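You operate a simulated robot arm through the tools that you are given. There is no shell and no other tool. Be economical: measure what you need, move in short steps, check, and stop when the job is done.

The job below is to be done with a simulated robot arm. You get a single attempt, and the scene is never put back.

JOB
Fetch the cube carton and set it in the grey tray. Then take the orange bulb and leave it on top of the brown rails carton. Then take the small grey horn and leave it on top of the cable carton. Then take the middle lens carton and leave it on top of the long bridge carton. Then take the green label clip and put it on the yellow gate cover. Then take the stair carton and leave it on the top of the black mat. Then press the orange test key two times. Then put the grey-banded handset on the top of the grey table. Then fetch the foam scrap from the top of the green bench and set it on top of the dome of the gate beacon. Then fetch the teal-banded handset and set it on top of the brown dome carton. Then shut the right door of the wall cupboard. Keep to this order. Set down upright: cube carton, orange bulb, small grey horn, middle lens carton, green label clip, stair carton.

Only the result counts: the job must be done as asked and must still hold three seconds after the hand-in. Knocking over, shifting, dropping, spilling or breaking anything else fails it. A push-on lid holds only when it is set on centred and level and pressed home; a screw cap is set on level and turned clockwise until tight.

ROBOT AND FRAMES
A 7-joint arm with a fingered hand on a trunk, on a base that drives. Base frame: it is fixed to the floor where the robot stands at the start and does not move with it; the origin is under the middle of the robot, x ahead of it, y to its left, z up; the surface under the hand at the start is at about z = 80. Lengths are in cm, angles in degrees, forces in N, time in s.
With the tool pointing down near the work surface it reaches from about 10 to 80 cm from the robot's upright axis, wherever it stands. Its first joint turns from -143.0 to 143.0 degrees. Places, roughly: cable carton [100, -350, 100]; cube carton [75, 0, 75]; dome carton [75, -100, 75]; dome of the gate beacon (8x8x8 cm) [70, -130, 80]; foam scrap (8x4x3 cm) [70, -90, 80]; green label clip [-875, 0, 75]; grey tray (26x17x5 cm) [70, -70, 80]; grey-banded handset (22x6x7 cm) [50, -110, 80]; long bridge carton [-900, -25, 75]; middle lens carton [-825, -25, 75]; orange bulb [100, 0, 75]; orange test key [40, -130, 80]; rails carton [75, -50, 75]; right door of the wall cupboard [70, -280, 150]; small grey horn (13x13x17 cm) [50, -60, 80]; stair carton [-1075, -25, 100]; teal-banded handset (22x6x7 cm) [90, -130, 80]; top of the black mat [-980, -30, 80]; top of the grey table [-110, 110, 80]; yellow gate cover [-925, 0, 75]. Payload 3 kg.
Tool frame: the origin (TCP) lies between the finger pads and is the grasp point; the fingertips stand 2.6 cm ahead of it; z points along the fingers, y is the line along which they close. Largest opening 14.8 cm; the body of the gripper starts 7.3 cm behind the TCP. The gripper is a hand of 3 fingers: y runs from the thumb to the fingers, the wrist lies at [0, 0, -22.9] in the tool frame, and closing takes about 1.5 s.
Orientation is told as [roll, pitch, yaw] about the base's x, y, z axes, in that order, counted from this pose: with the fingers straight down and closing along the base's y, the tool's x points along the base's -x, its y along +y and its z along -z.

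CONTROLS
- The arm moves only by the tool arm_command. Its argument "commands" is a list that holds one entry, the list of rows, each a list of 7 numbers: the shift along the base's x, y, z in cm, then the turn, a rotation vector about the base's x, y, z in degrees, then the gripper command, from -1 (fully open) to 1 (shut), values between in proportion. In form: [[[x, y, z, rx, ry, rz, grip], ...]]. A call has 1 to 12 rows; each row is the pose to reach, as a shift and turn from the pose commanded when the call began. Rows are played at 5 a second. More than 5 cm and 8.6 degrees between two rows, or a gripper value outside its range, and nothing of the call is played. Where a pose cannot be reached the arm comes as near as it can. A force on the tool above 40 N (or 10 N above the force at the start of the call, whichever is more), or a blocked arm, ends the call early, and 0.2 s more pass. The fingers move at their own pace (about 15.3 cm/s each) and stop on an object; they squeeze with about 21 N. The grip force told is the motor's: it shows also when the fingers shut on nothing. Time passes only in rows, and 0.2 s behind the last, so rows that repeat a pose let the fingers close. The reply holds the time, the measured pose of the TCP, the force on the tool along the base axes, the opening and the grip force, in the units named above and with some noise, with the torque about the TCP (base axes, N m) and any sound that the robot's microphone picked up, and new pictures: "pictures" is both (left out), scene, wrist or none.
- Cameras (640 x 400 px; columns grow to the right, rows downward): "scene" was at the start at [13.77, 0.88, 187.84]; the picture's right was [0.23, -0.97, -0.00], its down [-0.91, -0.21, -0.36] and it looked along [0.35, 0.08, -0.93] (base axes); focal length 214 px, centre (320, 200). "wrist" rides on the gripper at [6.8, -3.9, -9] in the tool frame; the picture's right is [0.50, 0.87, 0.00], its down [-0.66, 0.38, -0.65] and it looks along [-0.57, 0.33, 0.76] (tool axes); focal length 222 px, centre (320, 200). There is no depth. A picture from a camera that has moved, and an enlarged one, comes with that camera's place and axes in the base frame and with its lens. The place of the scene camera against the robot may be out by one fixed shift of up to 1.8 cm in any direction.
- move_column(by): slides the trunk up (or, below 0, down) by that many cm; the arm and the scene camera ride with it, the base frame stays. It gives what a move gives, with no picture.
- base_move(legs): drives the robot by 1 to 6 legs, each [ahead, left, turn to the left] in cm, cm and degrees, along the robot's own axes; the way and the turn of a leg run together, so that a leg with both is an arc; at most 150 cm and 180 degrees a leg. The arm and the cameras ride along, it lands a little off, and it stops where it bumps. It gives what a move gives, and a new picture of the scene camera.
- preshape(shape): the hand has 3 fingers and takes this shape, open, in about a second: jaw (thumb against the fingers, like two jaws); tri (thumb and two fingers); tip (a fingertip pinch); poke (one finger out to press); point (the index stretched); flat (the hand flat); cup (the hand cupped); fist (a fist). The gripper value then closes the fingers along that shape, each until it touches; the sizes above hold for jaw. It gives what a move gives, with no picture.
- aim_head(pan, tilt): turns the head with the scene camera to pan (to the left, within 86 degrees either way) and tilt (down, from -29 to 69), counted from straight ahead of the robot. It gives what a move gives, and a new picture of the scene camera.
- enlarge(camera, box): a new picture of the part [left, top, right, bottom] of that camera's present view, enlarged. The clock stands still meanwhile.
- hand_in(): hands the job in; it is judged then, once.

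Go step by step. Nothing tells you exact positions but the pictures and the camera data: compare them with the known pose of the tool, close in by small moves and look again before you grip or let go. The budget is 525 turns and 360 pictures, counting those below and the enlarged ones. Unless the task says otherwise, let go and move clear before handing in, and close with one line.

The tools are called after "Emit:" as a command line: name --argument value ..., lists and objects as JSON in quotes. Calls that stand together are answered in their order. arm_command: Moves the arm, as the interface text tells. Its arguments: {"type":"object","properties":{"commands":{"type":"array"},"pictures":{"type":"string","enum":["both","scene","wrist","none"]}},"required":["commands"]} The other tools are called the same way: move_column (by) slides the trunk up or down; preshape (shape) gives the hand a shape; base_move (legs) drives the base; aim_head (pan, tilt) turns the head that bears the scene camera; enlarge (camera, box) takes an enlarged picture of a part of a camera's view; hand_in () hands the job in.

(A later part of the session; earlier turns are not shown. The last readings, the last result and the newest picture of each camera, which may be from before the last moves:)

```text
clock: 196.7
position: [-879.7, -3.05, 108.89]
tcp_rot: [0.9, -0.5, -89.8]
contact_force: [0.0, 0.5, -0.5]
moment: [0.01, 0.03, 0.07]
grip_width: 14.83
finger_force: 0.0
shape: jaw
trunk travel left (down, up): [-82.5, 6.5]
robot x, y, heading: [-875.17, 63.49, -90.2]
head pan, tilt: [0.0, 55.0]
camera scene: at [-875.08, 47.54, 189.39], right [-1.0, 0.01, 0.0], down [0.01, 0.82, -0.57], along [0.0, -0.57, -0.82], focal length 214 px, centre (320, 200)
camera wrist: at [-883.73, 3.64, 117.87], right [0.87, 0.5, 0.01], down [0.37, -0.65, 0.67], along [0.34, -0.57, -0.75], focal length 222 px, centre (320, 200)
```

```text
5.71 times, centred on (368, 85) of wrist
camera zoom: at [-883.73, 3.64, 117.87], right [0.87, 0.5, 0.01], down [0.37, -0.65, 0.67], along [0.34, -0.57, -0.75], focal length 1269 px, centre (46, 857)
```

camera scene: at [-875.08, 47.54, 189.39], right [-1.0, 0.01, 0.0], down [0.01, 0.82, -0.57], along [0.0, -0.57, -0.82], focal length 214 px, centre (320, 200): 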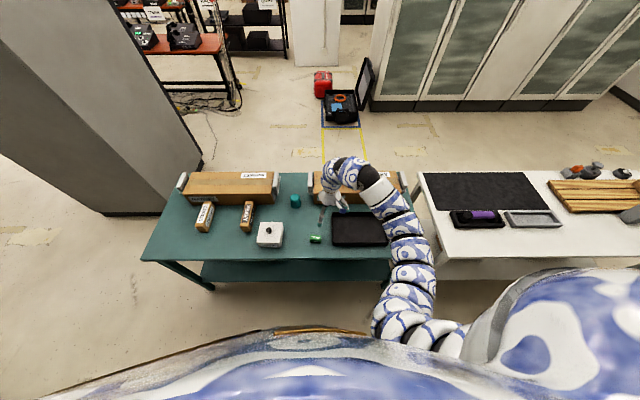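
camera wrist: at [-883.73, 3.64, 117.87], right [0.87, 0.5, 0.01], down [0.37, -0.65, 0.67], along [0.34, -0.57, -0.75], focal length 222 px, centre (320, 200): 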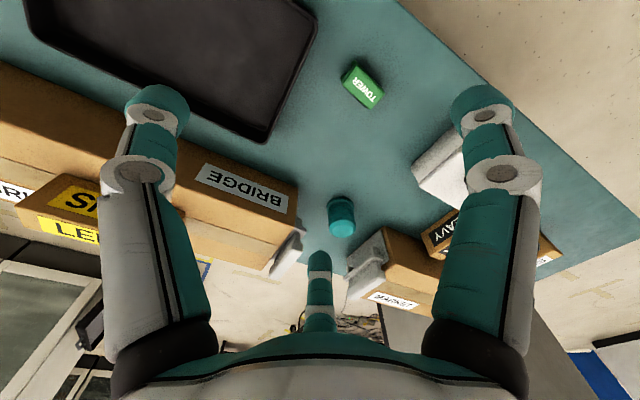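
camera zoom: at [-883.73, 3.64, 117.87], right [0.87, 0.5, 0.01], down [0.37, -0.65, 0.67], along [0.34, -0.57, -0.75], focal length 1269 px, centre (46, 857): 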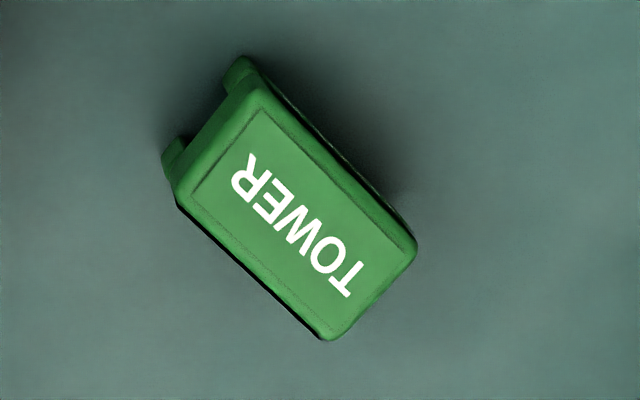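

The green clip (TOWER) lies at about (-873.0, -1.2), 6×3 cm, turned about -8°. I turn the hand so the thumb takes one long side, and come over it.

Emit:
arm_command --commands '[[[0.6, 0, 0, 0, 0, 8.2, -0.35], [1.2, 0, 0, 0, 0, 16.4, -0.35], [1.8, 0, 0, 0, 0, 24.6, -0.35], [2.4, 0, 0, 0, 0, 32.8, -0.35], [3, 0.5, 0, 0, 0, 41, -0.35], [3.6, 1, 0, 0, 0, 49.2, -0.35], [4.2, 1.3, -2, 0, 0, 57.4, -0.35], [4.8, 1.6, -4, 0, 0, 65.6, -0.35], [5.6, 1.9, -6, 0, 0, 73.8, -0.35], [6.7, 1.9, -8, 0, 0, 81, -0.35]]]'

```text
clock: 198.9
position: [-872.98, -1.34, 100.96]
tcp_rot: [0.8, -0.7, -8.8]
contact_force: [0.2, -0.2, 0.7]
moment: [-0.01, 0.0, -0.01]
grip_width: 10.03
finger_force: 0.0
shape: jaw
trunk travel left (down, up): [-82.5, 6.5]
robot x, y, heading: [-875.52, 63.23, -90.2]
head pan, tilt: [0.0, 55.0]
camera scene: at [-875.05, 47.51, 189.38], right [-1.0, 0.01, 0.0], down [0.01, 0.82, -0.57], along [0.0, -0.57, -0.82], focal length 214 px, centre (320, 200)
camera wrist: at [-880.29, -4.31, 109.87], right [-0.36, 0.93, 0.01], down [0.7, 0.26, 0.67], along [0.62, 0.24, -0.75], focal length 222 px, centre (320, 200)
```

scene: 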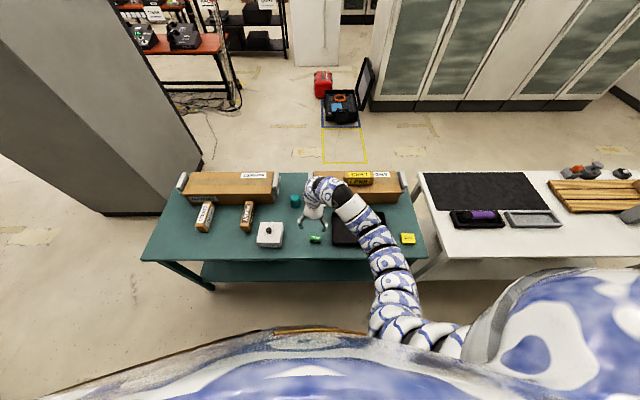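
wrist: 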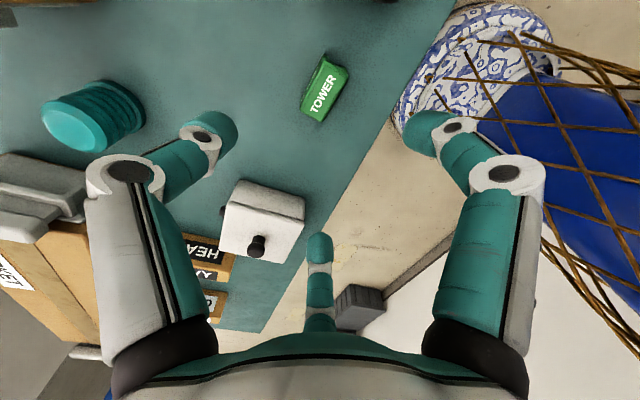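

Emit:
arm_command --commands '[[[-0.3, 0.2, -4.5, 0, 0, 0, -0.35], [-0.5, 0.3, -9, 0, 0, 0, -0.35], [-0.5, 0.3, -13, 0, 0, 0, -0.35], [-0.5, 0.3, -15, 0, 0, 0, -0.35]]]' --pictures "wrist"

```text
clock: 199.9
position: [-873.44, -1.05, 85.87]
tcp_rot: [0.9, -0.5, -9.1]
contact_force: [0.0, -0.8, -0.1]
moment: [0.03, 0.0, -0.01]
grip_width: 10.03
finger_force: 0.1
shape: jaw
trunk travel left (down, up): [-82.5, 6.5]
robot x, y, heading: [-875.65, 63.13, -90.4]
head pan, tilt: [0.0, 55.0]
camera wrist: at [-880.87, -3.95, 94.8], right [-0.36, 0.93, 0.01], down [0.7, 0.26, 0.67], along [0.62, 0.24, -0.75], focal length 222 px, centre (320, 200)
```

wrist: 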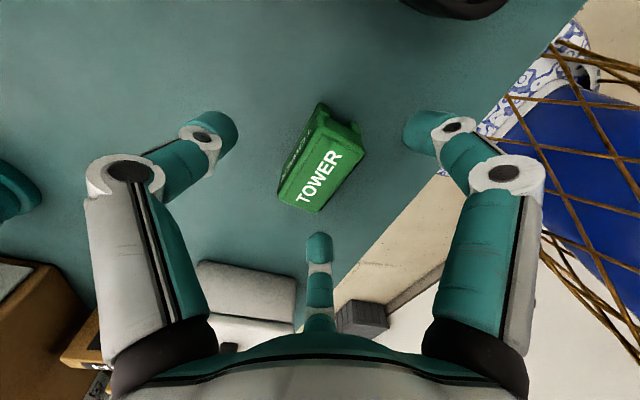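

Emit:
arm_command --commands '[[[0.2, 0.2, -1.5, 0, 0, 0, -0.35], [0.2, 0.2, -2.6, 0, 0, 0, -0.35], [0.2, 0.2, -2.6, 0, 0, 0, 0], [0.2, 0.2, -2.6, 0, 0, 0, 0.3], [0.2, 0.2, -2.6, 0, 0, 0, 1], [0.2, 0.2, -2.6, 0, 0, 0, 1], [0.2, 0.2, -2.6, 0, 0, 0, 1], [0.2, 0.2, -2.6, 0, 0, 0, 1]]]' --pictures "wrist"

```text
clock: 201.7
position: [-873.26, -0.76, 83.49]
tcp_rot: [0.9, -0.6, -9.1]
contact_force: [0.2, -0.2, 0.8]
moment: [-0.03, -0.02, 0.01]
grip_width: 3.14
finger_force: 21.4
shape: jaw
trunk travel left (down, up): [-82.5, 6.5]
robot x, y, heading: [-875.42, 63.09, -90.4]
head pan, tilt: [0.0, 55.0]
camera wrist: at [-880.62, -3.69, 92.29], right [-0.36, 0.93, 0.01], down [0.7, 0.26, 0.67], along [0.62, 0.24, -0.75], focal length 222 px, centre (320, 200)
```

wrist: 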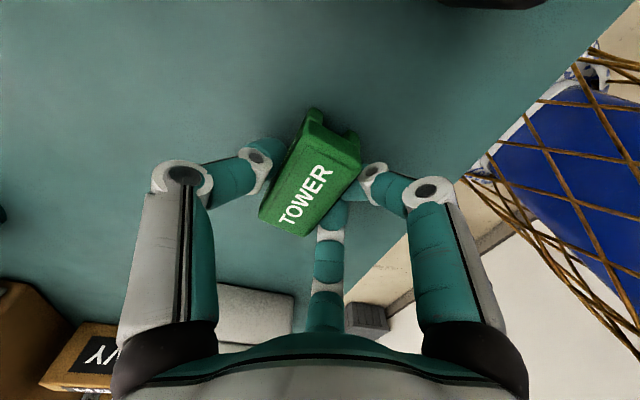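

Emit:
arm_command --commands '[[[0, 0, 1.5, 0, 0, 0, 1], [0, 0, 5, 0, 0, 0, 1], [0, 0, 9, 0, 0, 0, 1], [0, 0, 13, 0, 0, 0, 1], [0, 0, 17, 0, 0, 0, 1]]]'

Emit:
enlarge --camera "wrist" --box '[220, 90, 420, 250]'

```text
clock: 202.9
position: [-873.34, -0.61, 100.59]
tcp_rot: [0.9, -0.5, -9.1]
contact_force: [-1.1, 0.4, -0.1]
moment: [-0.01, 0.0, -0.02]
grip_width: 3.1
finger_force: 21.1
shape: jaw
trunk travel left (down, up): [-82.5, 6.5]
robot x, y, heading: [-875.71, 63.2, -90.6]
head pan, tilt: [0.0, 55.0]
camera scene: at [-875.1, 47.52, 189.38], right [-1.0, 0.01, 0.0], down [0.01, 0.82, -0.57], along [0.0, -0.57, -0.82], focal length 214 px, centre (320, 200)
camera wrist: at [-880.79, -3.51, 109.44], right [-0.36, 0.93, 0.01], down [0.7, 0.26, 0.67], along [0.62, 0.24, -0.75], focal length 222 px, centre (320, 200)
```

scene: 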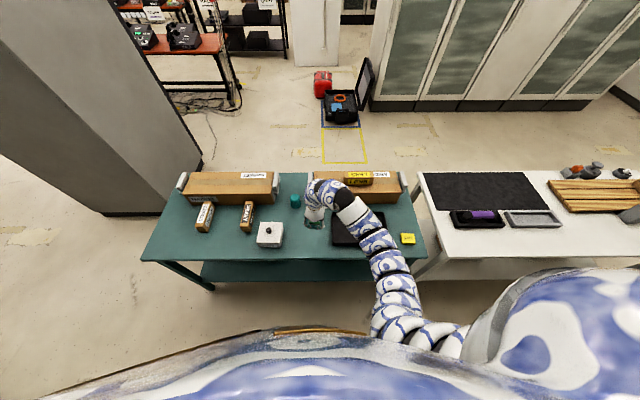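
wrist: 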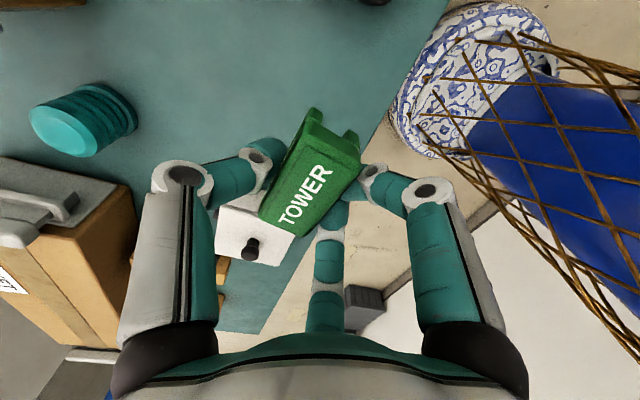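

```text
2.50 times, centred on (320, 170) of wrist
camera zoom: at [-880.79, -3.51, 109.44], right [-0.36, 0.93, 0.01], down [0.7, 0.26, 0.67], along [0.62, 0.24, -0.75], focal length 555 px, centre (320, 275)
```

zoom: 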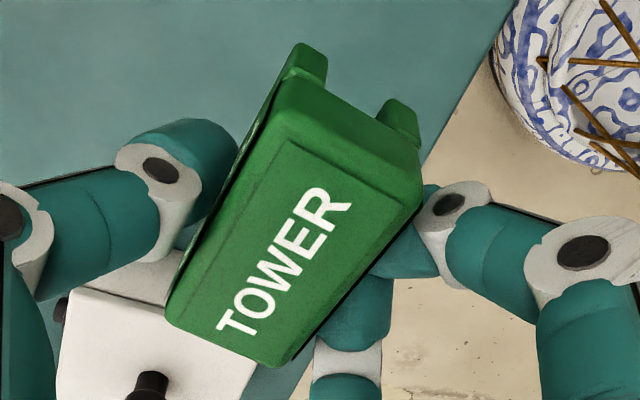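

The clip is held: label up, two lips along its long sides. I drive along to the gate cover.

Emit:
base_move --legs '[[0, -48, 0]]'

Emit:
enlarge --camera "wrist" --box '[200, 0, 440, 150]'

```text
clock: 205.8
position: [-921.95, -0.27, 100.47]
tcp_rot: [0.9, -0.6, -8.8]
contact_force: [-0.9, 1.0, -0.4]
moment: [-0.03, 0.03, 0.0]
grip_width: 3.11
finger_force: 20.9
shape: jaw
trunk travel left (down, up): [-82.5, 6.5]
robot x, y, heading: [-924.08, 63.61, -90.3]
head pan, tilt: [0.0, 55.0]
camera scene: at [-923.87, 47.77, 189.38], right [-1.0, 0.0, 0.0], down [0.0, 0.82, -0.57], along [0.0, -0.57, -0.82], focal length 214 px, centre (320, 200)
```

scene: 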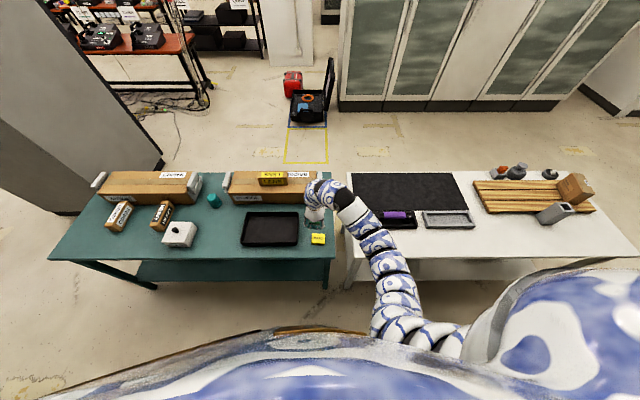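

```text
2.67 times, centred on (320, 75) of wrist
camera zoom: at [-929.29, -3.26, 109.37], right [-0.36, 0.93, 0.01], down [0.7, 0.26, 0.67], along [0.62, 0.25, -0.75], focal length 592 px, centre (320, 533)
```

zoom: 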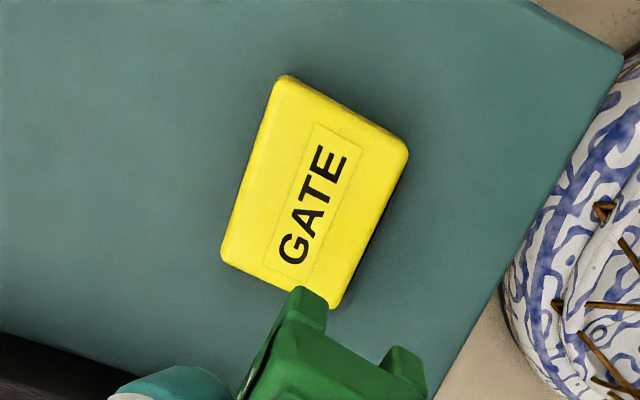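

Gate cover centre ≈ (-923.5, -1.05), 6.7×5.3 cm, flat top. I centre the clip over it and lower.

Emit:
arm_command --commands '[[[-1.9, 0, 0, 0, 0, 3, 1], [-1.9, 0, -4, 0, 0, 5, 1], [-1.9, 0, -8, 0, 0, 5, 1], [-1.9, 0, -11.5, 0, 0, 5, 1]]]' --pictures "wrist"

Emit:
enlarge --camera "scene" --box '[270, 170, 370, 260]'

```text
clock: 206.8
position: [-923.9, -0.3, 88.76]
tcp_rot: [0.9, -0.5, -3.8]
contact_force: [0.5, -0.5, -0.5]
moment: [-0.01, -0.02, -0.02]
grip_width: 3.11
finger_force: 20.6
shape: jaw
trunk travel left (down, up): [-82.5, 6.5]
robot x, y, heading: [-924.34, 63.71, -90.4]
head pan, tilt: [0.0, 55.0]
camera wrist: at [-930.96, -3.94, 97.66], right [-0.44, 0.9, 0.01], down [0.67, 0.32, 0.67], along [0.59, 0.3, -0.75], focal length 222 px, centre (320, 200)
```

wrist: 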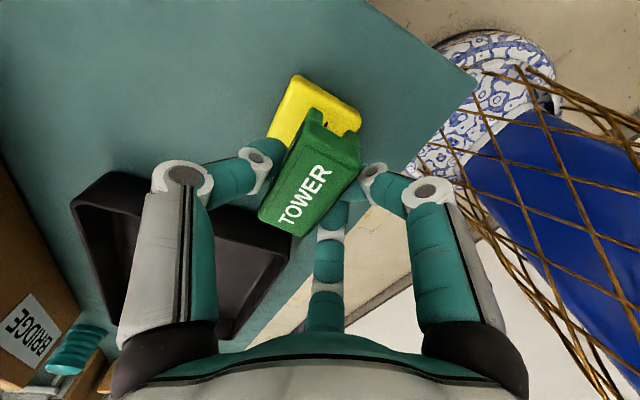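

```text
4.44 times, centred on (320, 215) of scene
camera zoom: at [-923.76, 47.76, 189.38], right [-1.0, 0.0, 0.0], down [0.0, 0.82, -0.57], along [0.0, -0.57, -0.82], focal length 953 px, centre (320, 133)
```

zoom: 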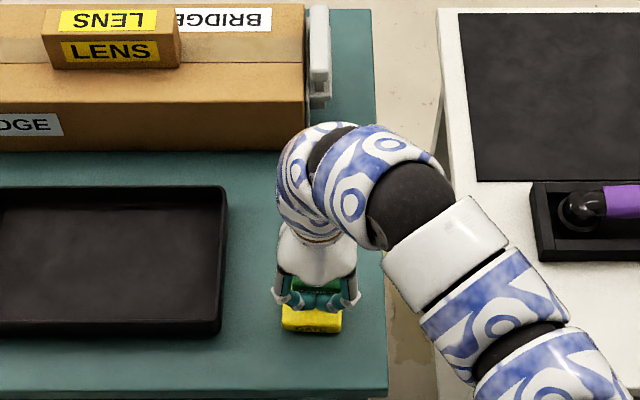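

Emit:
arm_command --commands '[[[0, 0, -1, 0, 0, 0, 1], [0, 0, -1.5, 0, 0, 0, 1], [0, 0, -1.8, 0, 0, 0, 1], [0, 0, -2, 0, 0, 0, 1]]]' --pictures "none"

```text
clock: 207.8
position: [-924.05, -0.42, 87.0]
tcp_rot: [0.8, -0.5, -3.9]
contact_force: [-0.5, 1.4, -0.2]
moment: [-0.01, -0.01, -0.03]
grip_width: 3.11
finger_force: 21.0
shape: jaw
trunk travel left (down, up): [-82.5, 6.5]
robot x, y, heading: [-924.02, 63.38, -89.9]
head pan, tilt: [0.0, 55.0]
```

Emit:
arm_command --commands '[[[0, 0, -0.3, 0, 0, 0, 1], [0, 0, -0.5, 0, 0, 0, 1], [0, 0, -0.7, 0, 0, 0, 1]]]' --pictures "none"

```text
clock: 208.6
position: [-923.82, -0.34, 86.28]
tcp_rot: [0.9, -0.6, -3.9]
contact_force: [0.1, -0.3, 0.2]
moment: [-0.02, 0.01, 0.01]
grip_width: 3.1
finger_force: 20.9
shape: jaw
trunk travel left (down, up): [-82.5, 6.5]
robot x, y, heading: [-923.95, 63.45, -90.2]
head pan, tilt: [0.0, 55.0]
```

Emit:
arm_command --commands '[[[0, 0, -0.3, 0, 0, 0, 1], [0, 0, -0.5, 0, 0, 0, 1], [0, 0, -0.6, 0, 0, 0, 1]]]' --pictures "wrist"

```text
clock: 209.4
position: [-923.76, -0.25, 85.68]
tcp_rot: [1.0, -0.4, -3.8]
contact_force: [-0.6, -0.5, -0.4]
moment: [-0.01, -0.01, -0.01]
grip_width: 3.11
finger_force: 20.6
shape: jaw
trunk travel left (down, up): [-82.5, 6.5]
robot x, y, heading: [-924.15, 63.41, -90.0]
head pan, tilt: [0.0, 55.0]
camera wrist: at [-930.85, -3.87, 94.6], right [-0.44, 0.9, 0.01], down [0.67, 0.32, 0.67], along [0.59, 0.3, -0.75], focal length 222 px, centre (320, 200)
```

wrist: 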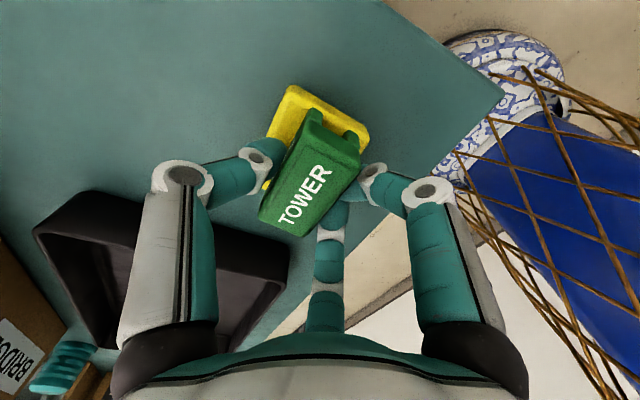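

Emit:
arm_command --commands '[[[0, 0, -0.25, 0, 0, 0, 1], [0, 0, -0.5, 0, 0, 0, 1], [0, 0, -0.75, 0, 0, 0, 1]]]' --pictures "none"

```text
clock: 210.2
position: [-923.75, -0.25, 85.25]
tcp_rot: [0.5, -0.7, -3.9]
contact_force: [-0.8, -1.2, 31.8]
moment: [-0.55, 0.05, -0.02]
grip_width: 3.2
finger_force: 20.5
shape: jaw
trunk travel left (down, up): [-82.5, 6.5]
robot x, y, heading: [-924.3, 63.73, -90.2]
head pan, tilt: [0.0, 55.0]
```

Firm contact. I ease up slightly, then open gently.

Emit:
arm_command --commands '[[[0, 0, 0.4, 0, 0, 0, 1], [0, 0, 0.4, 0, 0, 0, 1]]]' --pictures "wrist"

Emit:
enlarge --camera "wrist" --box '[230, 70, 410, 240]'

```text
clock: 210.8
position: [-923.81, -0.11, 85.37]
tcp_rot: [0.8, -0.6, -3.9]
contact_force: [-0.2, -3.3, 13.0]
moment: [-0.4, 0.03, 0.04]
grip_width: 3.16
finger_force: 21.3
shape: jaw
trunk travel left (down, up): [-82.5, 6.5]
robot x, y, heading: [-924.12, 63.16, -90.4]
head pan, tilt: [0.0, 55.0]
camera wrist: at [-930.88, -3.86, 94.24], right [-0.44, 0.9, 0.01], down [0.67, 0.32, 0.67], along [0.59, 0.3, -0.75], focal length 222 px, centre (320, 200)
```

wrist: 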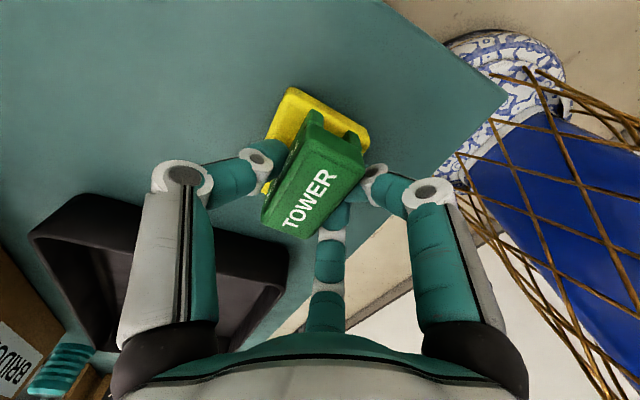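

```text
2.35 times, centred on (320, 155) of wrist
camera zoom: at [-930.88, -3.86, 94.24], right [-0.44, 0.9, 0.01], down [0.67, 0.32, 0.67], along [0.59, 0.3, -0.75], focal length 523 px, centre (320, 306)
```

zoom: 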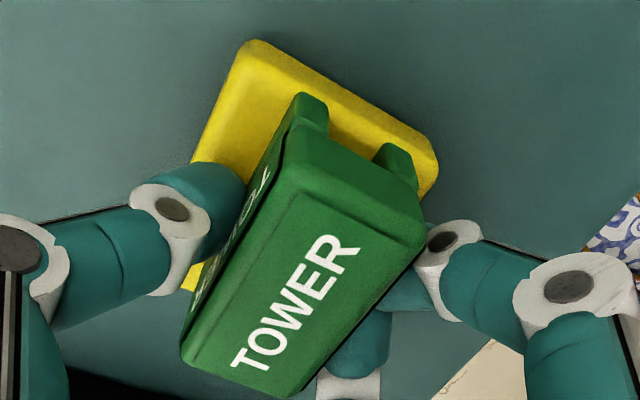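

The clip rests with its legs on the cover. I open gently and rise.

Emit:
arm_command --commands '[[[0, 0, 0.1, 0, 0, 0, 0.56], [0, 0, 0.1, 0, 0, 0, 0.5], [0, 0, 0.1, 0, 0, 0, 0.4], [0, 0, 0.1, 0, 0, 0, 0.2], [0, 0, 0.1, 0, 0, 0, 0], [0, 0, 0.1, 0, 0, 0, -0.35]]]' --pictures "wrist"

```text
clock: 212.2
position: [-923.85, -0.28, 85.38]
tcp_rot: [0.9, -0.4, -3.8]
contact_force: [-0.8, -0.2, -0.6]
moment: [-0.01, 0.03, -0.01]
grip_width: 9.96
finger_force: 0.2
shape: jaw
trunk travel left (down, up): [-82.5, 6.5]
robot x, y, heading: [-923.79, 63.4, -90.1]
head pan, tilt: [0.0, 55.0]
camera wrist: at [-930.84, -3.92, 94.33], right [-0.44, 0.9, 0.01], down [0.67, 0.32, 0.67], along [0.59, 0.3, -0.75], focal length 222 px, centre (320, 200)
```

wrist: 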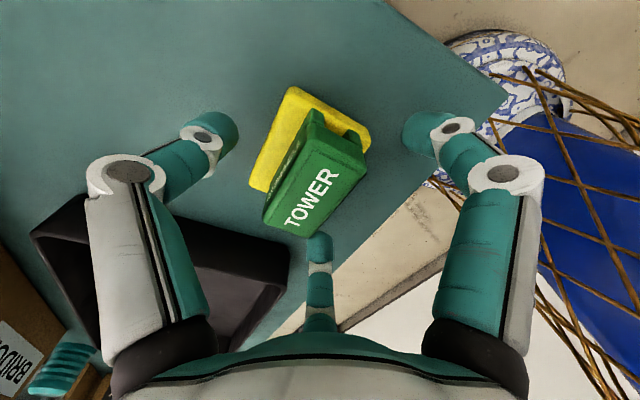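

Emit:
arm_command --commands '[[[0, 0, 3, 0, 0, 0, -0.35], [0, 0, 7, 0, 0, 0, -0.5], [0, 0, 11, 0, 0, 0, -1], [0, 0, 15, 0, 0, 0, -1]]]' --pictures "none"

Emit:
enlarge --camera "wrist" --box '[240, 20, 420, 170]'

Emit:
enlarge --camera "scene" --box '[280, 210, 360, 265]'

```text
clock: 213.2
position: [-923.87, -0.11, 100.79]
tcp_rot: [0.9, -0.5, -3.7]
contact_force: [0.1, -0.1, -0.5]
moment: [-0.01, -0.02, 0.02]
grip_width: 14.76
finger_force: 0.1
shape: jaw
trunk travel left (down, up): [-82.5, 6.5]
robot x, y, heading: [-924.09, 63.33, -90.1]
head pan, tilt: [0.0, 55.0]
```

```text
2.67 times, centred on (330, 95) of wrist
camera zoom: at [-930.85, -3.73, 109.56], right [-0.44, 0.9, 0.01], down [0.67, 0.32, 0.67], along [0.59, 0.3, -0.75], focal length 592 px, centre (293, 480)
```

zoom: 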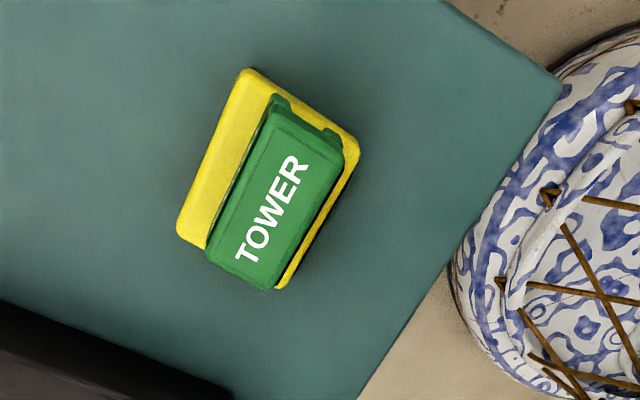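

```text
7.27 times, centred on (320, 238) of scene
camera zoom: at [-923.78, 47.79, 189.39], right [-1.0, 0.0, 0.0], down [0.0, 0.82, -0.57], along [0.0, -0.57, -0.82], focal length 1560 px, centre (320, -73)
```

zoom: 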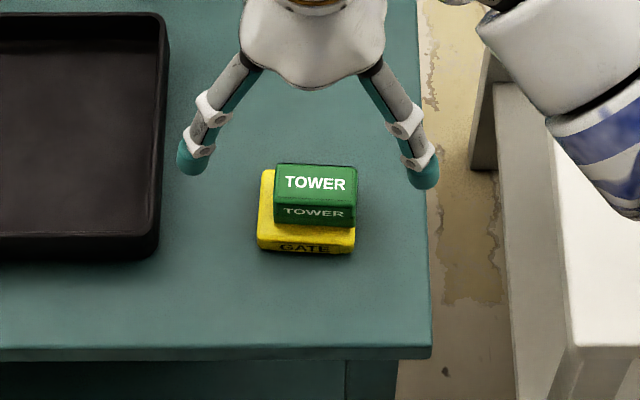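

The clip sits level on the gate cover. Next the stair carton: I raise the hand and drive along the white table.

Emit:
arm_command --commands '[[[0, 0, 3, 0, 0, -8, -1], [0, 0, 6, 0, 0, -16, -1], [0, 0, 9, 0, 0, -24, -1], [0, 0, 11, 0, 0, -32, -1], [0, 0, 11, 0, 0, -40, -1], [0, 0, 11, 0, 0, -48, -1], [0, 0, 11, 0, 0, -56, -1], [0, 0, 11, 0, 0, -64, -1], [0, 0, 11, 0, 0, -72, -1], [0, 0, 11, 0, 0, -80, -1], [0, 0, 11, 0, 0, -86, -1]]]' --pictures "none"

Emit:
base_move --legs '[[0, -120, 0]]'

```text
clock: 215.6
position: [-923.74, -0.37, 111.47]
tcp_rot: [0.9, -0.5, -89.8]
contact_force: [-0.1, -0.4, 0.6]
moment: [0.02, 0.02, 0.01]
grip_width: 14.79
finger_force: 0.1
shape: jaw
trunk travel left (down, up): [-82.5, 6.5]
robot x, y, heading: [-923.87, 63.48, -90.3]
head pan, tilt: [0.0, 55.0]
```

```text
clock: 221.7
position: [-1044.03, -0.6, 111.38]
tcp_rot: [0.8, -0.5, -89.2]
contact_force: [0.1, -0.6, -0.1]
moment: [0.01, 0.03, 0.01]
grip_width: 14.81
finger_force: 0.1
shape: jaw
trunk travel left (down, up): [-82.5, 6.5]
robot x, y, heading: [-1044.67, 63.25, -89.4]
head pan, tilt: [0.0, 55.0]
camera scene: at [-1044.53, 47.49, 189.38], right [-1.0, -0.01, 0.0], down [-0.01, 0.82, -0.57], along [0.0, -0.57, -0.82], focal length 214 px, centre (320, 200)
```

scene: 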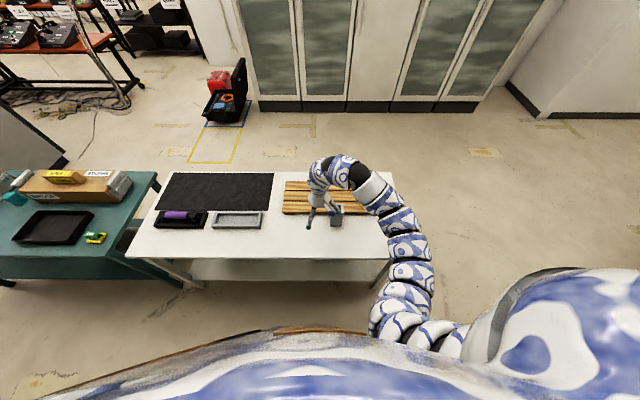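

Emit:
enlarge --camera "wrist" --box '[0, 0, 640, 400]'

Emit:
enlarge --camera "scene" --box '[140, 150, 420, 290]'

```text
1.00 times, centred on (320, 200) of wrist (not enlarged: the box is as wide or as high as the picture)
camera zoom: at [-1048.09, 6.14, 120.27], right [0.86, 0.51, 0.01], down [0.38, -0.64, 0.67], along [0.35, -0.57, -0.75], focal length 222 px, centre (320, 200)
```

zoom: 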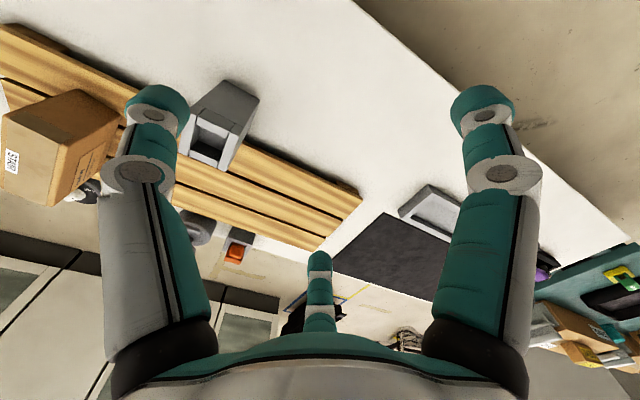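

```text
2.29 times, centred on (280, 220) of scene
camera zoom: at [-1044.53, 47.49, 189.38], right [-1.0, -0.01, 0.0], down [-0.01, 0.82, -0.57], along [0.0, -0.57, -0.82], focal length 490 px, centre (411, 154)
```

zoom: 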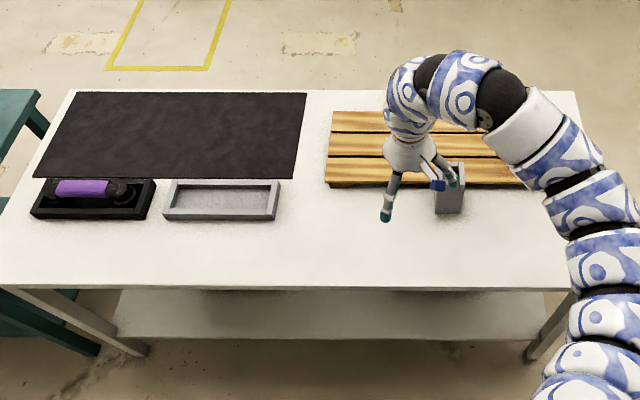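

Emit:
base_move --legs '[[0, -24, -0.6]]'

Emit:
enlarge --camera "wrist" --box '[80, 40, 440, 260]'

```text
clock: 223.5
position: [-1069.59, -0.6, 111.33]
tcp_rot: [0.9, -0.4, -89.9]
contact_force: [0.0, 0.2, -0.1]
moment: [-0.01, -0.03, -0.02]
grip_width: 14.78
finger_force: 0.0
shape: jaw
trunk travel left (down, up): [-82.5, 6.5]
robot x, y, heading: [-1069.61, 63.18, -90.3]
head pan, tilt: [0.0, 55.0]
camera scene: at [-1069.57, 47.45, 189.38], right [-1.0, 0.0, 0.0], down [0.0, 0.82, -0.57], along [0.0, -0.57, -0.82], focal length 214 px, centre (320, 200)
```

scene: 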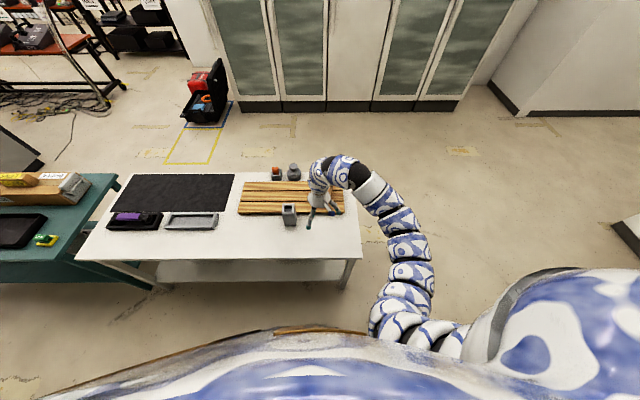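

```text
1.78 times, centred on (260, 150) of wrist
camera zoom: at [-1073.6, 6.15, 120.26], right [0.86, 0.5, 0.01], down [0.37, -0.65, 0.67], along [0.34, -0.57, -0.75], focal length 395 px, centre (427, 289)
```

zoom: 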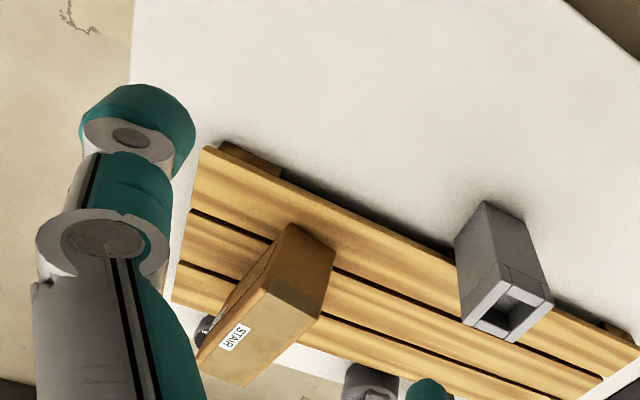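

STAIR carton: about 5.4×14.5 cm, top z≈94, centre ≈ (-1073.1, -28.2), its long axis turned ~15°. I drive in and align the hand.

Emit:
base_move --legs '[[20, 0, 0]]'

Emit:
arm_command --commands '[[[-1.5, -3, 0, 0, 0, -7, -0.5], [-3, -6, 0, 0, 0, -14, -0.5], [-3.5, -8, -3, 0, 0, -14.8, -0.5], [-3.5, -8, -6, 0, 0, -14.8, -0.5]]]'

```text
clock: 225.1
position: [-1069.69, -20.46, 111.14]
tcp_rot: [0.9, -0.5, -89.9]
contact_force: [-0.6, -1.0, -0.1]
moment: [0.0, 0.04, 0.02]
grip_width: 14.79
finger_force: 0.0
shape: jaw
trunk travel left (down, up): [-82.5, 6.5]
robot x, y, heading: [-1069.88, 43.57, -90.3]
head pan, tilt: [0.0, 55.0]
camera scene: at [-1069.55, 27.54, 189.37], right [-1.0, 0.01, 0.0], down [0.0, 0.82, -0.57], along [0.0, -0.57, -0.82], focal length 214 px, centre (320, 200)
```

scene: 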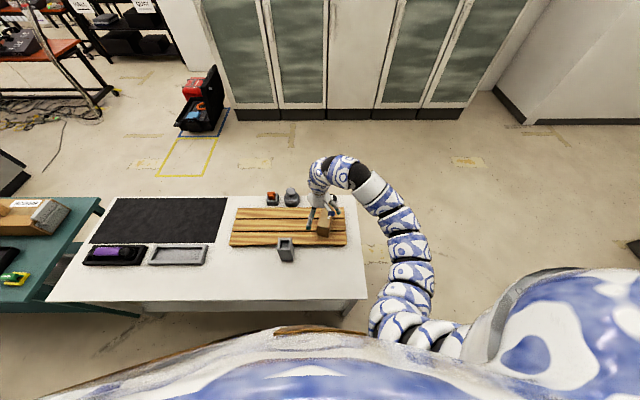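

```text
clock: 226.1
position: [-1073.23, -28.39, 105.52]
tcp_rot: [0.8, -0.6, -104.7]
contact_force: [0.3, -0.5, 0.7]
moment: [0.01, 0.0, 0.03]
grip_width: 11.13
finger_force: 0.0
shape: jaw
trunk travel left (down, up): [-82.5, 6.5]
robot x, y, heading: [-1069.82, 43.11, -90.1]
head pan, tilt: [0.0, 55.0]
camera scene: at [-1069.54, 27.77, 189.39], right [-1.0, 0.01, 0.0], down [0.0, 0.82, -0.57], along [0.0, -0.57, -0.82], focal length 214 px, centre (320, 200)
camera wrist: at [-1075.32, -20.83, 114.36], right [0.96, 0.26, 0.01], down [0.19, -0.72, 0.67], along [0.18, -0.64, -0.75], focal length 222 px, centre (320, 200)
```

scene: 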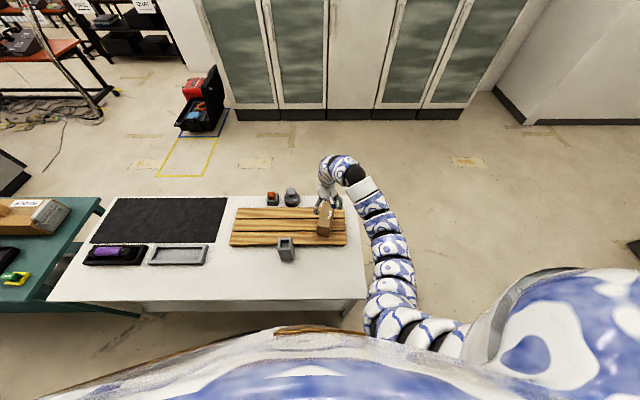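
wrist: 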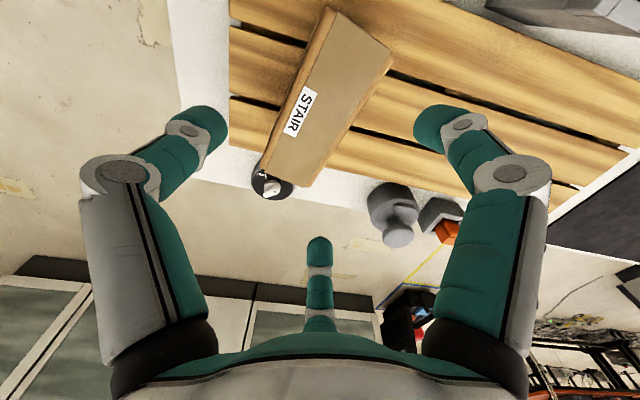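

Alignment is good. I lower to grasp height and close.

Emit:
arm_command --commands '[[[0, -0.4, -4, 0, 0, 0, -0.5], [0, -0.4, -8, 0, 0, 0, -0.5], [0, -0.4, -12, 0, 0, 0, -0.5], [0, -0.4, -16, 0, 0, 0, -0.5], [0, -0.4, -16, 0, 0, 0, 0], [0, -0.4, -16, 0, 0, 0, 0.3], [0, -0.4, -16, 0, 0, 0, 1], [0, -0.4, -16, 0, 0, 0, 1], [0, -0.4, -16, 0, 0, 0, 1], [0, -0.4, -16, 0, 0, 0, 1]]]' --pictures "wrist"

```text
clock: 228.3
position: [-1073.01, -28.43, 89.46]
tcp_rot: [1.0, -0.4, -104.8]
contact_force: [-0.5, 0.6, 0.7]
moment: [0.0, 0.01, -0.04]
grip_width: 6.73
finger_force: 21.4
shape: jaw
trunk travel left (down, up): [-82.5, 6.5]
robot x, y, heading: [-1069.44, 43.03, -90.1]
head pan, tilt: [0.0, 55.0]
camera wrist: at [-1075.4, -20.97, 98.24], right [0.96, 0.26, 0.01], down [0.19, -0.72, 0.67], along [0.18, -0.64, -0.75], focal length 222 px, centre (320, 200)
```

wrist: 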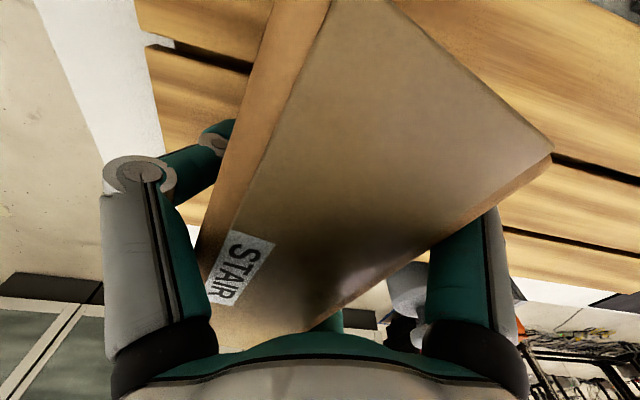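

Gripped. I lift.

Emit:
arm_command --commands '[[[0, 0, 1.5, 0, 0, 0, 1], [0, 0, 4, 0, 0, 0, 1], [0, 0, 8, 0, 0, 0, 1], [0, 0, 12, 0, 0, 0, 1], [0, 0, 16, 0, 0, 0, 1]]]'

Emit:
enlarge --camera "scene" --box '[60, 170, 380, 310]'

```text
clock: 229.5
position: [-1073.34, -28.88, 105.3]
tcp_rot: [0.8, -0.4, -104.8]
contact_force: [-0.6, -0.2, -4.4]
moment: [-0.01, -0.09, 0.0]
grip_width: 6.68
finger_force: 20.6
shape: jaw
trunk travel left (down, up): [-82.5, 6.5]
robot x, y, heading: [-1069.67, 43.61, -90.3]
head pan, tilt: [0.0, 55.0]
camera scene: at [-1069.55, 27.72, 189.38], right [-1.0, 0.01, 0.0], down [0.01, 0.82, -0.57], along [0.0, -0.57, -0.82], focal length 214 px, centre (320, 200)
camera wrist: at [-1075.47, -21.27, 114.34], right [0.96, 0.26, 0.01], down [0.19, -0.72, 0.66], along [0.18, -0.64, -0.75], focal length 222 px, centre (320, 200)
```

scene: 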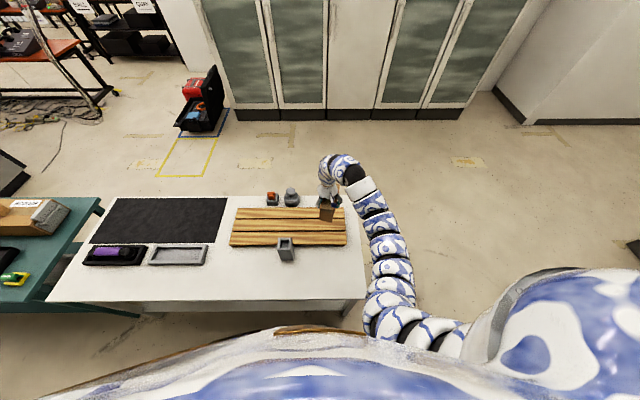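
wrist: 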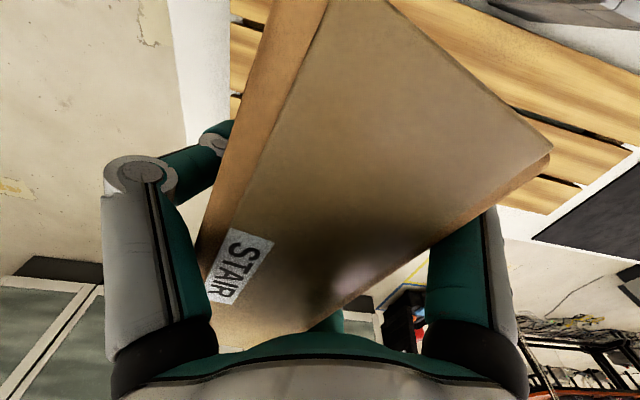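

```text
2.00 times, centred on (220, 240) of scene
camera zoom: at [-1069.55, 27.72, 189.38], right [-1.0, 0.01, 0.0], down [0.01, 0.82, -0.57], along [0.0, -0.57, -0.82], focal length 429 px, centre (520, 120)
```

zoom: 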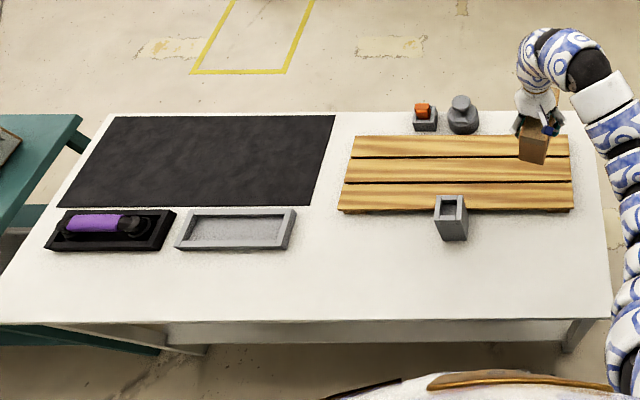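

The mat spans about x -1012–-944, y -51–-20.6. I lift a bit more and drive left to bring the carton over it.

Emit:
arm_command --commands '[[[0, -1.5, 2, 0, 0, 5, 1], [0, -3, 4, 0, 0, 10, 1], [0, -5, 5, 0, 0, 14.8, 1]]]' --pictures "none"

Emit:
base_move --legs '[[0, 93, 0]]'

Emit:
enlarge --camera "wrist" --box '[0, 0, 640, 400]'

```text
clock: 230.3
position: [-1073.21, -33.74, 110.33]
tcp_rot: [0.9, -0.3, -89.9]
contact_force: [-0.1, -0.1, -4.7]
moment: [-0.02, -0.07, 0.03]
grip_width: 6.69
finger_force: 20.9
shape: jaw
trunk travel left (down, up): [-82.5, 6.5]
robot x, y, heading: [-1069.64, 43.05, -89.9]
head pan, tilt: [0.0, 55.0]
```

```text
clock: 235.1
position: [-981.74, -34.54, 110.42]
tcp_rot: [0.7, -0.5, -90.4]
contact_force: [-0.2, 1.6, -5.3]
moment: [0.0, -0.04, 0.01]
grip_width: 6.67
finger_force: 21.1
shape: jaw
trunk travel left (down, up): [-82.5, 6.5]
robot x, y, heading: [-977.59, 42.38, -90.8]
head pan, tilt: [0.0, 55.0]
camera scene: at [-977.65, 26.82, 189.38], right [-1.0, 0.01, 0.0], down [0.01, 0.82, -0.57], along [-0.01, -0.57, -0.82], focal length 214 px, centre (320, 200)
```

scene: 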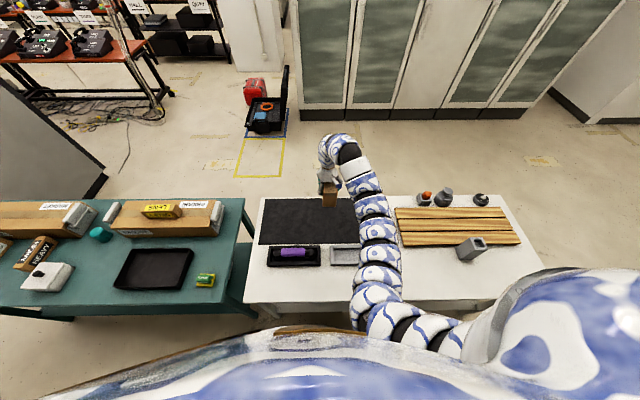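

```text
1.00 times, centred on (320, 200) of wrist (not enlarged: the box is as wide or as high as the picture)
camera zoom: at [-985.72, -27.79, 119.32], right [0.87, 0.49, 0.01], down [0.36, -0.65, 0.67], along [0.33, -0.57, -0.75], focal length 222 px, centre (320, 200)
```

zoom: 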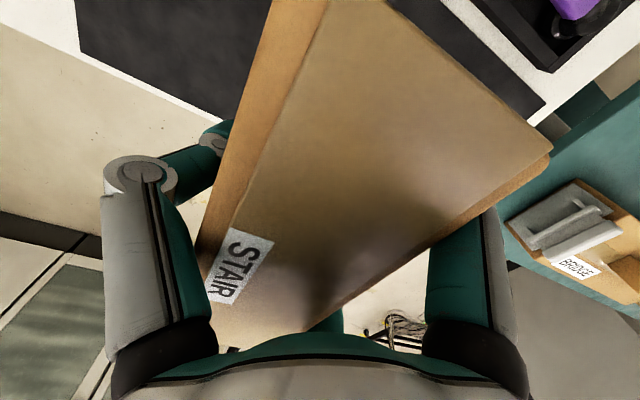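

Well inside the mat. I lower toward contact.

Emit:
arm_command --commands '[[[0, 0, -4.5, 0, 0, 0, 1], [0, 0, -9, 0, 0, 0, 1], [0, 0, -13.5, 0, 0, 0, 1], [0, 0, -18, 0, 0, 0, 1], [0, 0, -20.5, 0, 0, 0, 1], [0, 0, -22, 0, 0, 0, 1]]]' --pictures "none"

```text
clock: 236.5
position: [-981.85, -34.68, 88.4]
tcp_rot: [0.8, -0.5, -90.3]
contact_force: [0.3, -0.3, -4.5]
moment: [0.03, -0.08, -0.01]
grip_width: 6.6
finger_force: 20.9
shape: jaw
trunk travel left (down, up): [-82.5, 6.5]
robot x, y, heading: [-977.62, 42.36, -90.8]
head pan, tilt: [0.0, 55.0]
```

Emit:
arm_command --commands '[[[0, 0, -0.4, 0, 0, 0, 1], [0, 0, -0.8, 0, 0, 0, 1], [0, 0, -1.2, 0, 0, 0, 1]]]' --pictures "none"

```text
clock: 237.3
position: [-981.8, -34.64, 87.11]
tcp_rot: [0.8, -0.5, -90.5]
contact_force: [-0.7, -0.3, -4.6]
moment: [0.02, -0.05, 0.02]
grip_width: 6.62
finger_force: 20.9
shape: jaw
trunk travel left (down, up): [-82.5, 6.5]
robot x, y, heading: [-978.19, 42.49, -91.0]
head pan, tilt: [0.0, 55.0]
```

Emit:
arm_command --commands '[[[0, 0, -0.3, 0, 0, 0, 1], [0, 0, -0.6, 0, 0, 0, 1], [0, 0, -0.9, 0, 0, 0, 1]]]' --pictures "none"

```text
clock: 238.1
position: [-981.78, -34.63, 86.47]
tcp_rot: [0.9, -0.7, -90.3]
contact_force: [1.1, 0.5, 0.2]
moment: [0.02, 0.14, -0.01]
grip_width: 6.62
finger_force: 21.4
shape: jaw
trunk travel left (down, up): [-82.5, 6.5]
robot x, y, heading: [-977.95, 42.25, -90.8]
head pan, tilt: [0.0, 55.0]
```

Touching. I settle it a hair lower, open and rise.

Emit:
arm_command --commands '[[[0, 0, -0.15, 0, 0, 0, 1], [0, 0, -0.1, 0, 0, 0, 0.05], [0, 0, -0.1, 0, 0, 0, -0.1], [0, 0, -0.1, 0, 0, 0, -0.3], [0, 0, -0.1, 0, 0, 0, -0.5], [0, 0, -0.1, 0, 0, 0, -0.6], [0, 0, 3, 0, 0, 0, -0.6], [0, 0, 7, 0, 0, 0, -0.6], [0, 0, 12, 0, 0, 0, -0.6], [0, 0, 17, 0, 0, 0, -0.6], [0, 0, 22, 0, 0, 0, -1]]]'

```text
clock: 240.5
position: [-981.27, -34.23, 108.33]
tcp_rot: [1.2, -0.2, -90.2]
contact_force: [-7.8, -1.9, 3.6]
moment: [0.2, -0.66, 0.03]
grip_width: 14.81
finger_force: 0.0
shape: jaw
trunk travel left (down, up): [-82.5, 6.5]
robot x, y, heading: [-977.78, 42.26, -90.9]
head pan, tilt: [0.0, 55.0]
camera scene: at [-977.53, 26.91, 189.4], right [-1.0, 0.01, 0.0], down [0.01, 0.82, -0.57], along [-0.01, -0.57, -0.82], focal length 214 px, centre (320, 200)
camera wrist: at [-985.25, -27.43, 117.12], right [0.87, 0.5, 0.02], down [0.36, -0.65, 0.66], along [0.34, -0.57, -0.75], focal length 222 px, centre (320, 200)
```

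scene: 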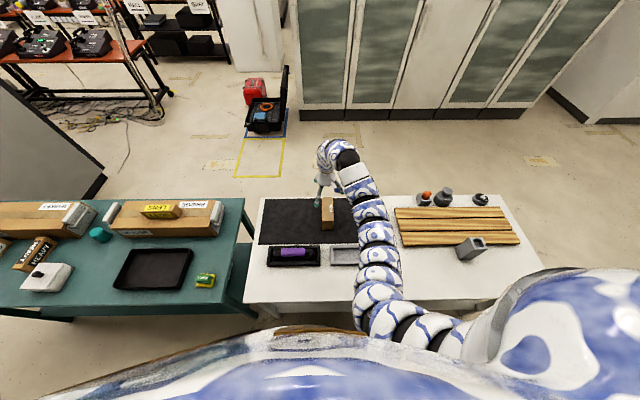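
wrist: 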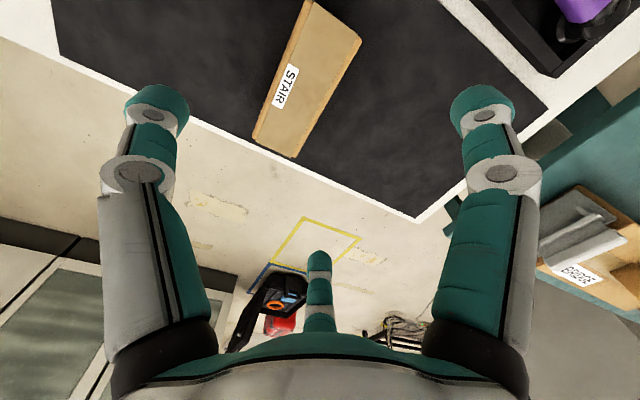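

The stair carton stands on the mat. Next is the green bench again; I back off, turn to face +x, and check forces and heading.

Emit:
base_move --legs '[[-28, 0, 0], [0, 0, 90.9]]'

Emit:
aim_head --pan 0 --tilt 20

```text
clock: 246.3
position: [-900.48, 67.03, 108.29]
tcp_rot: [0.8, -0.6, 0.4]
contact_force: [-0.6, 0.2, 0.3]
moment: [0.01, 0.01, -0.02]
grip_width: 14.79
finger_force: 0.0
shape: jaw
trunk travel left (down, up): [-82.5, 6.5]
robot x, y, heading: [-977.22, 70.05, 0.0]
head pan, tilt: [0.0, 55.0]
camera scene: at [-961.96, 69.56, 189.38], right [0.0, -1.0, 0.0], down [-0.82, 0.0, -0.57], along [0.57, 0.0, -0.82], focal length 214 px, centre (320, 200)
```

scene: 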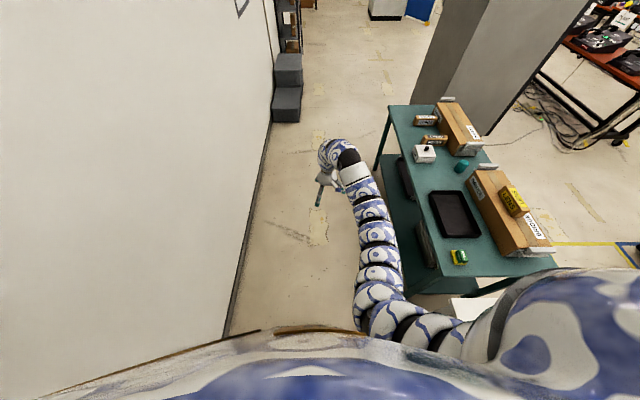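

```text
clock: 247.3
position: [-900.52, 67.01, 108.37]
tcp_rot: [0.9, -0.5, 0.4]
contact_force: [-0.4, 0.2, -0.1]
moment: [-0.02, 0.0, 0.01]
grip_width: 14.8
finger_force: 0.1
shape: jaw
trunk travel left (down, up): [-82.5, 6.5]
robot x, y, heading: [-977.63, 69.89, -0.1]
head pan, tilt: [0.0, 20.0]
camera scene: at [-959.86, 69.55, 194.58], right [0.0, -1.0, 0.0], down [-0.34, 0.0, -0.94], along [0.94, 0.0, -0.34], focal length 214 px, centre (320, 200)
```

scene: 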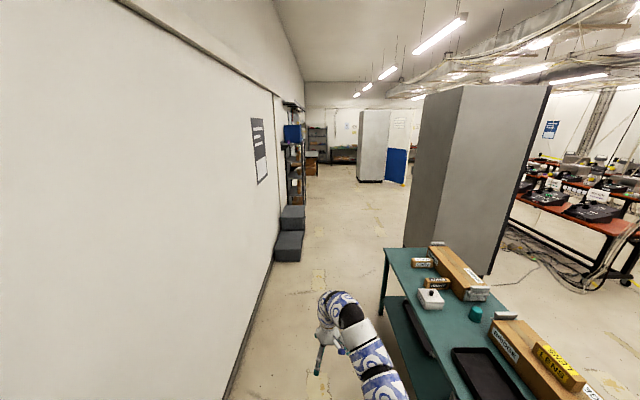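

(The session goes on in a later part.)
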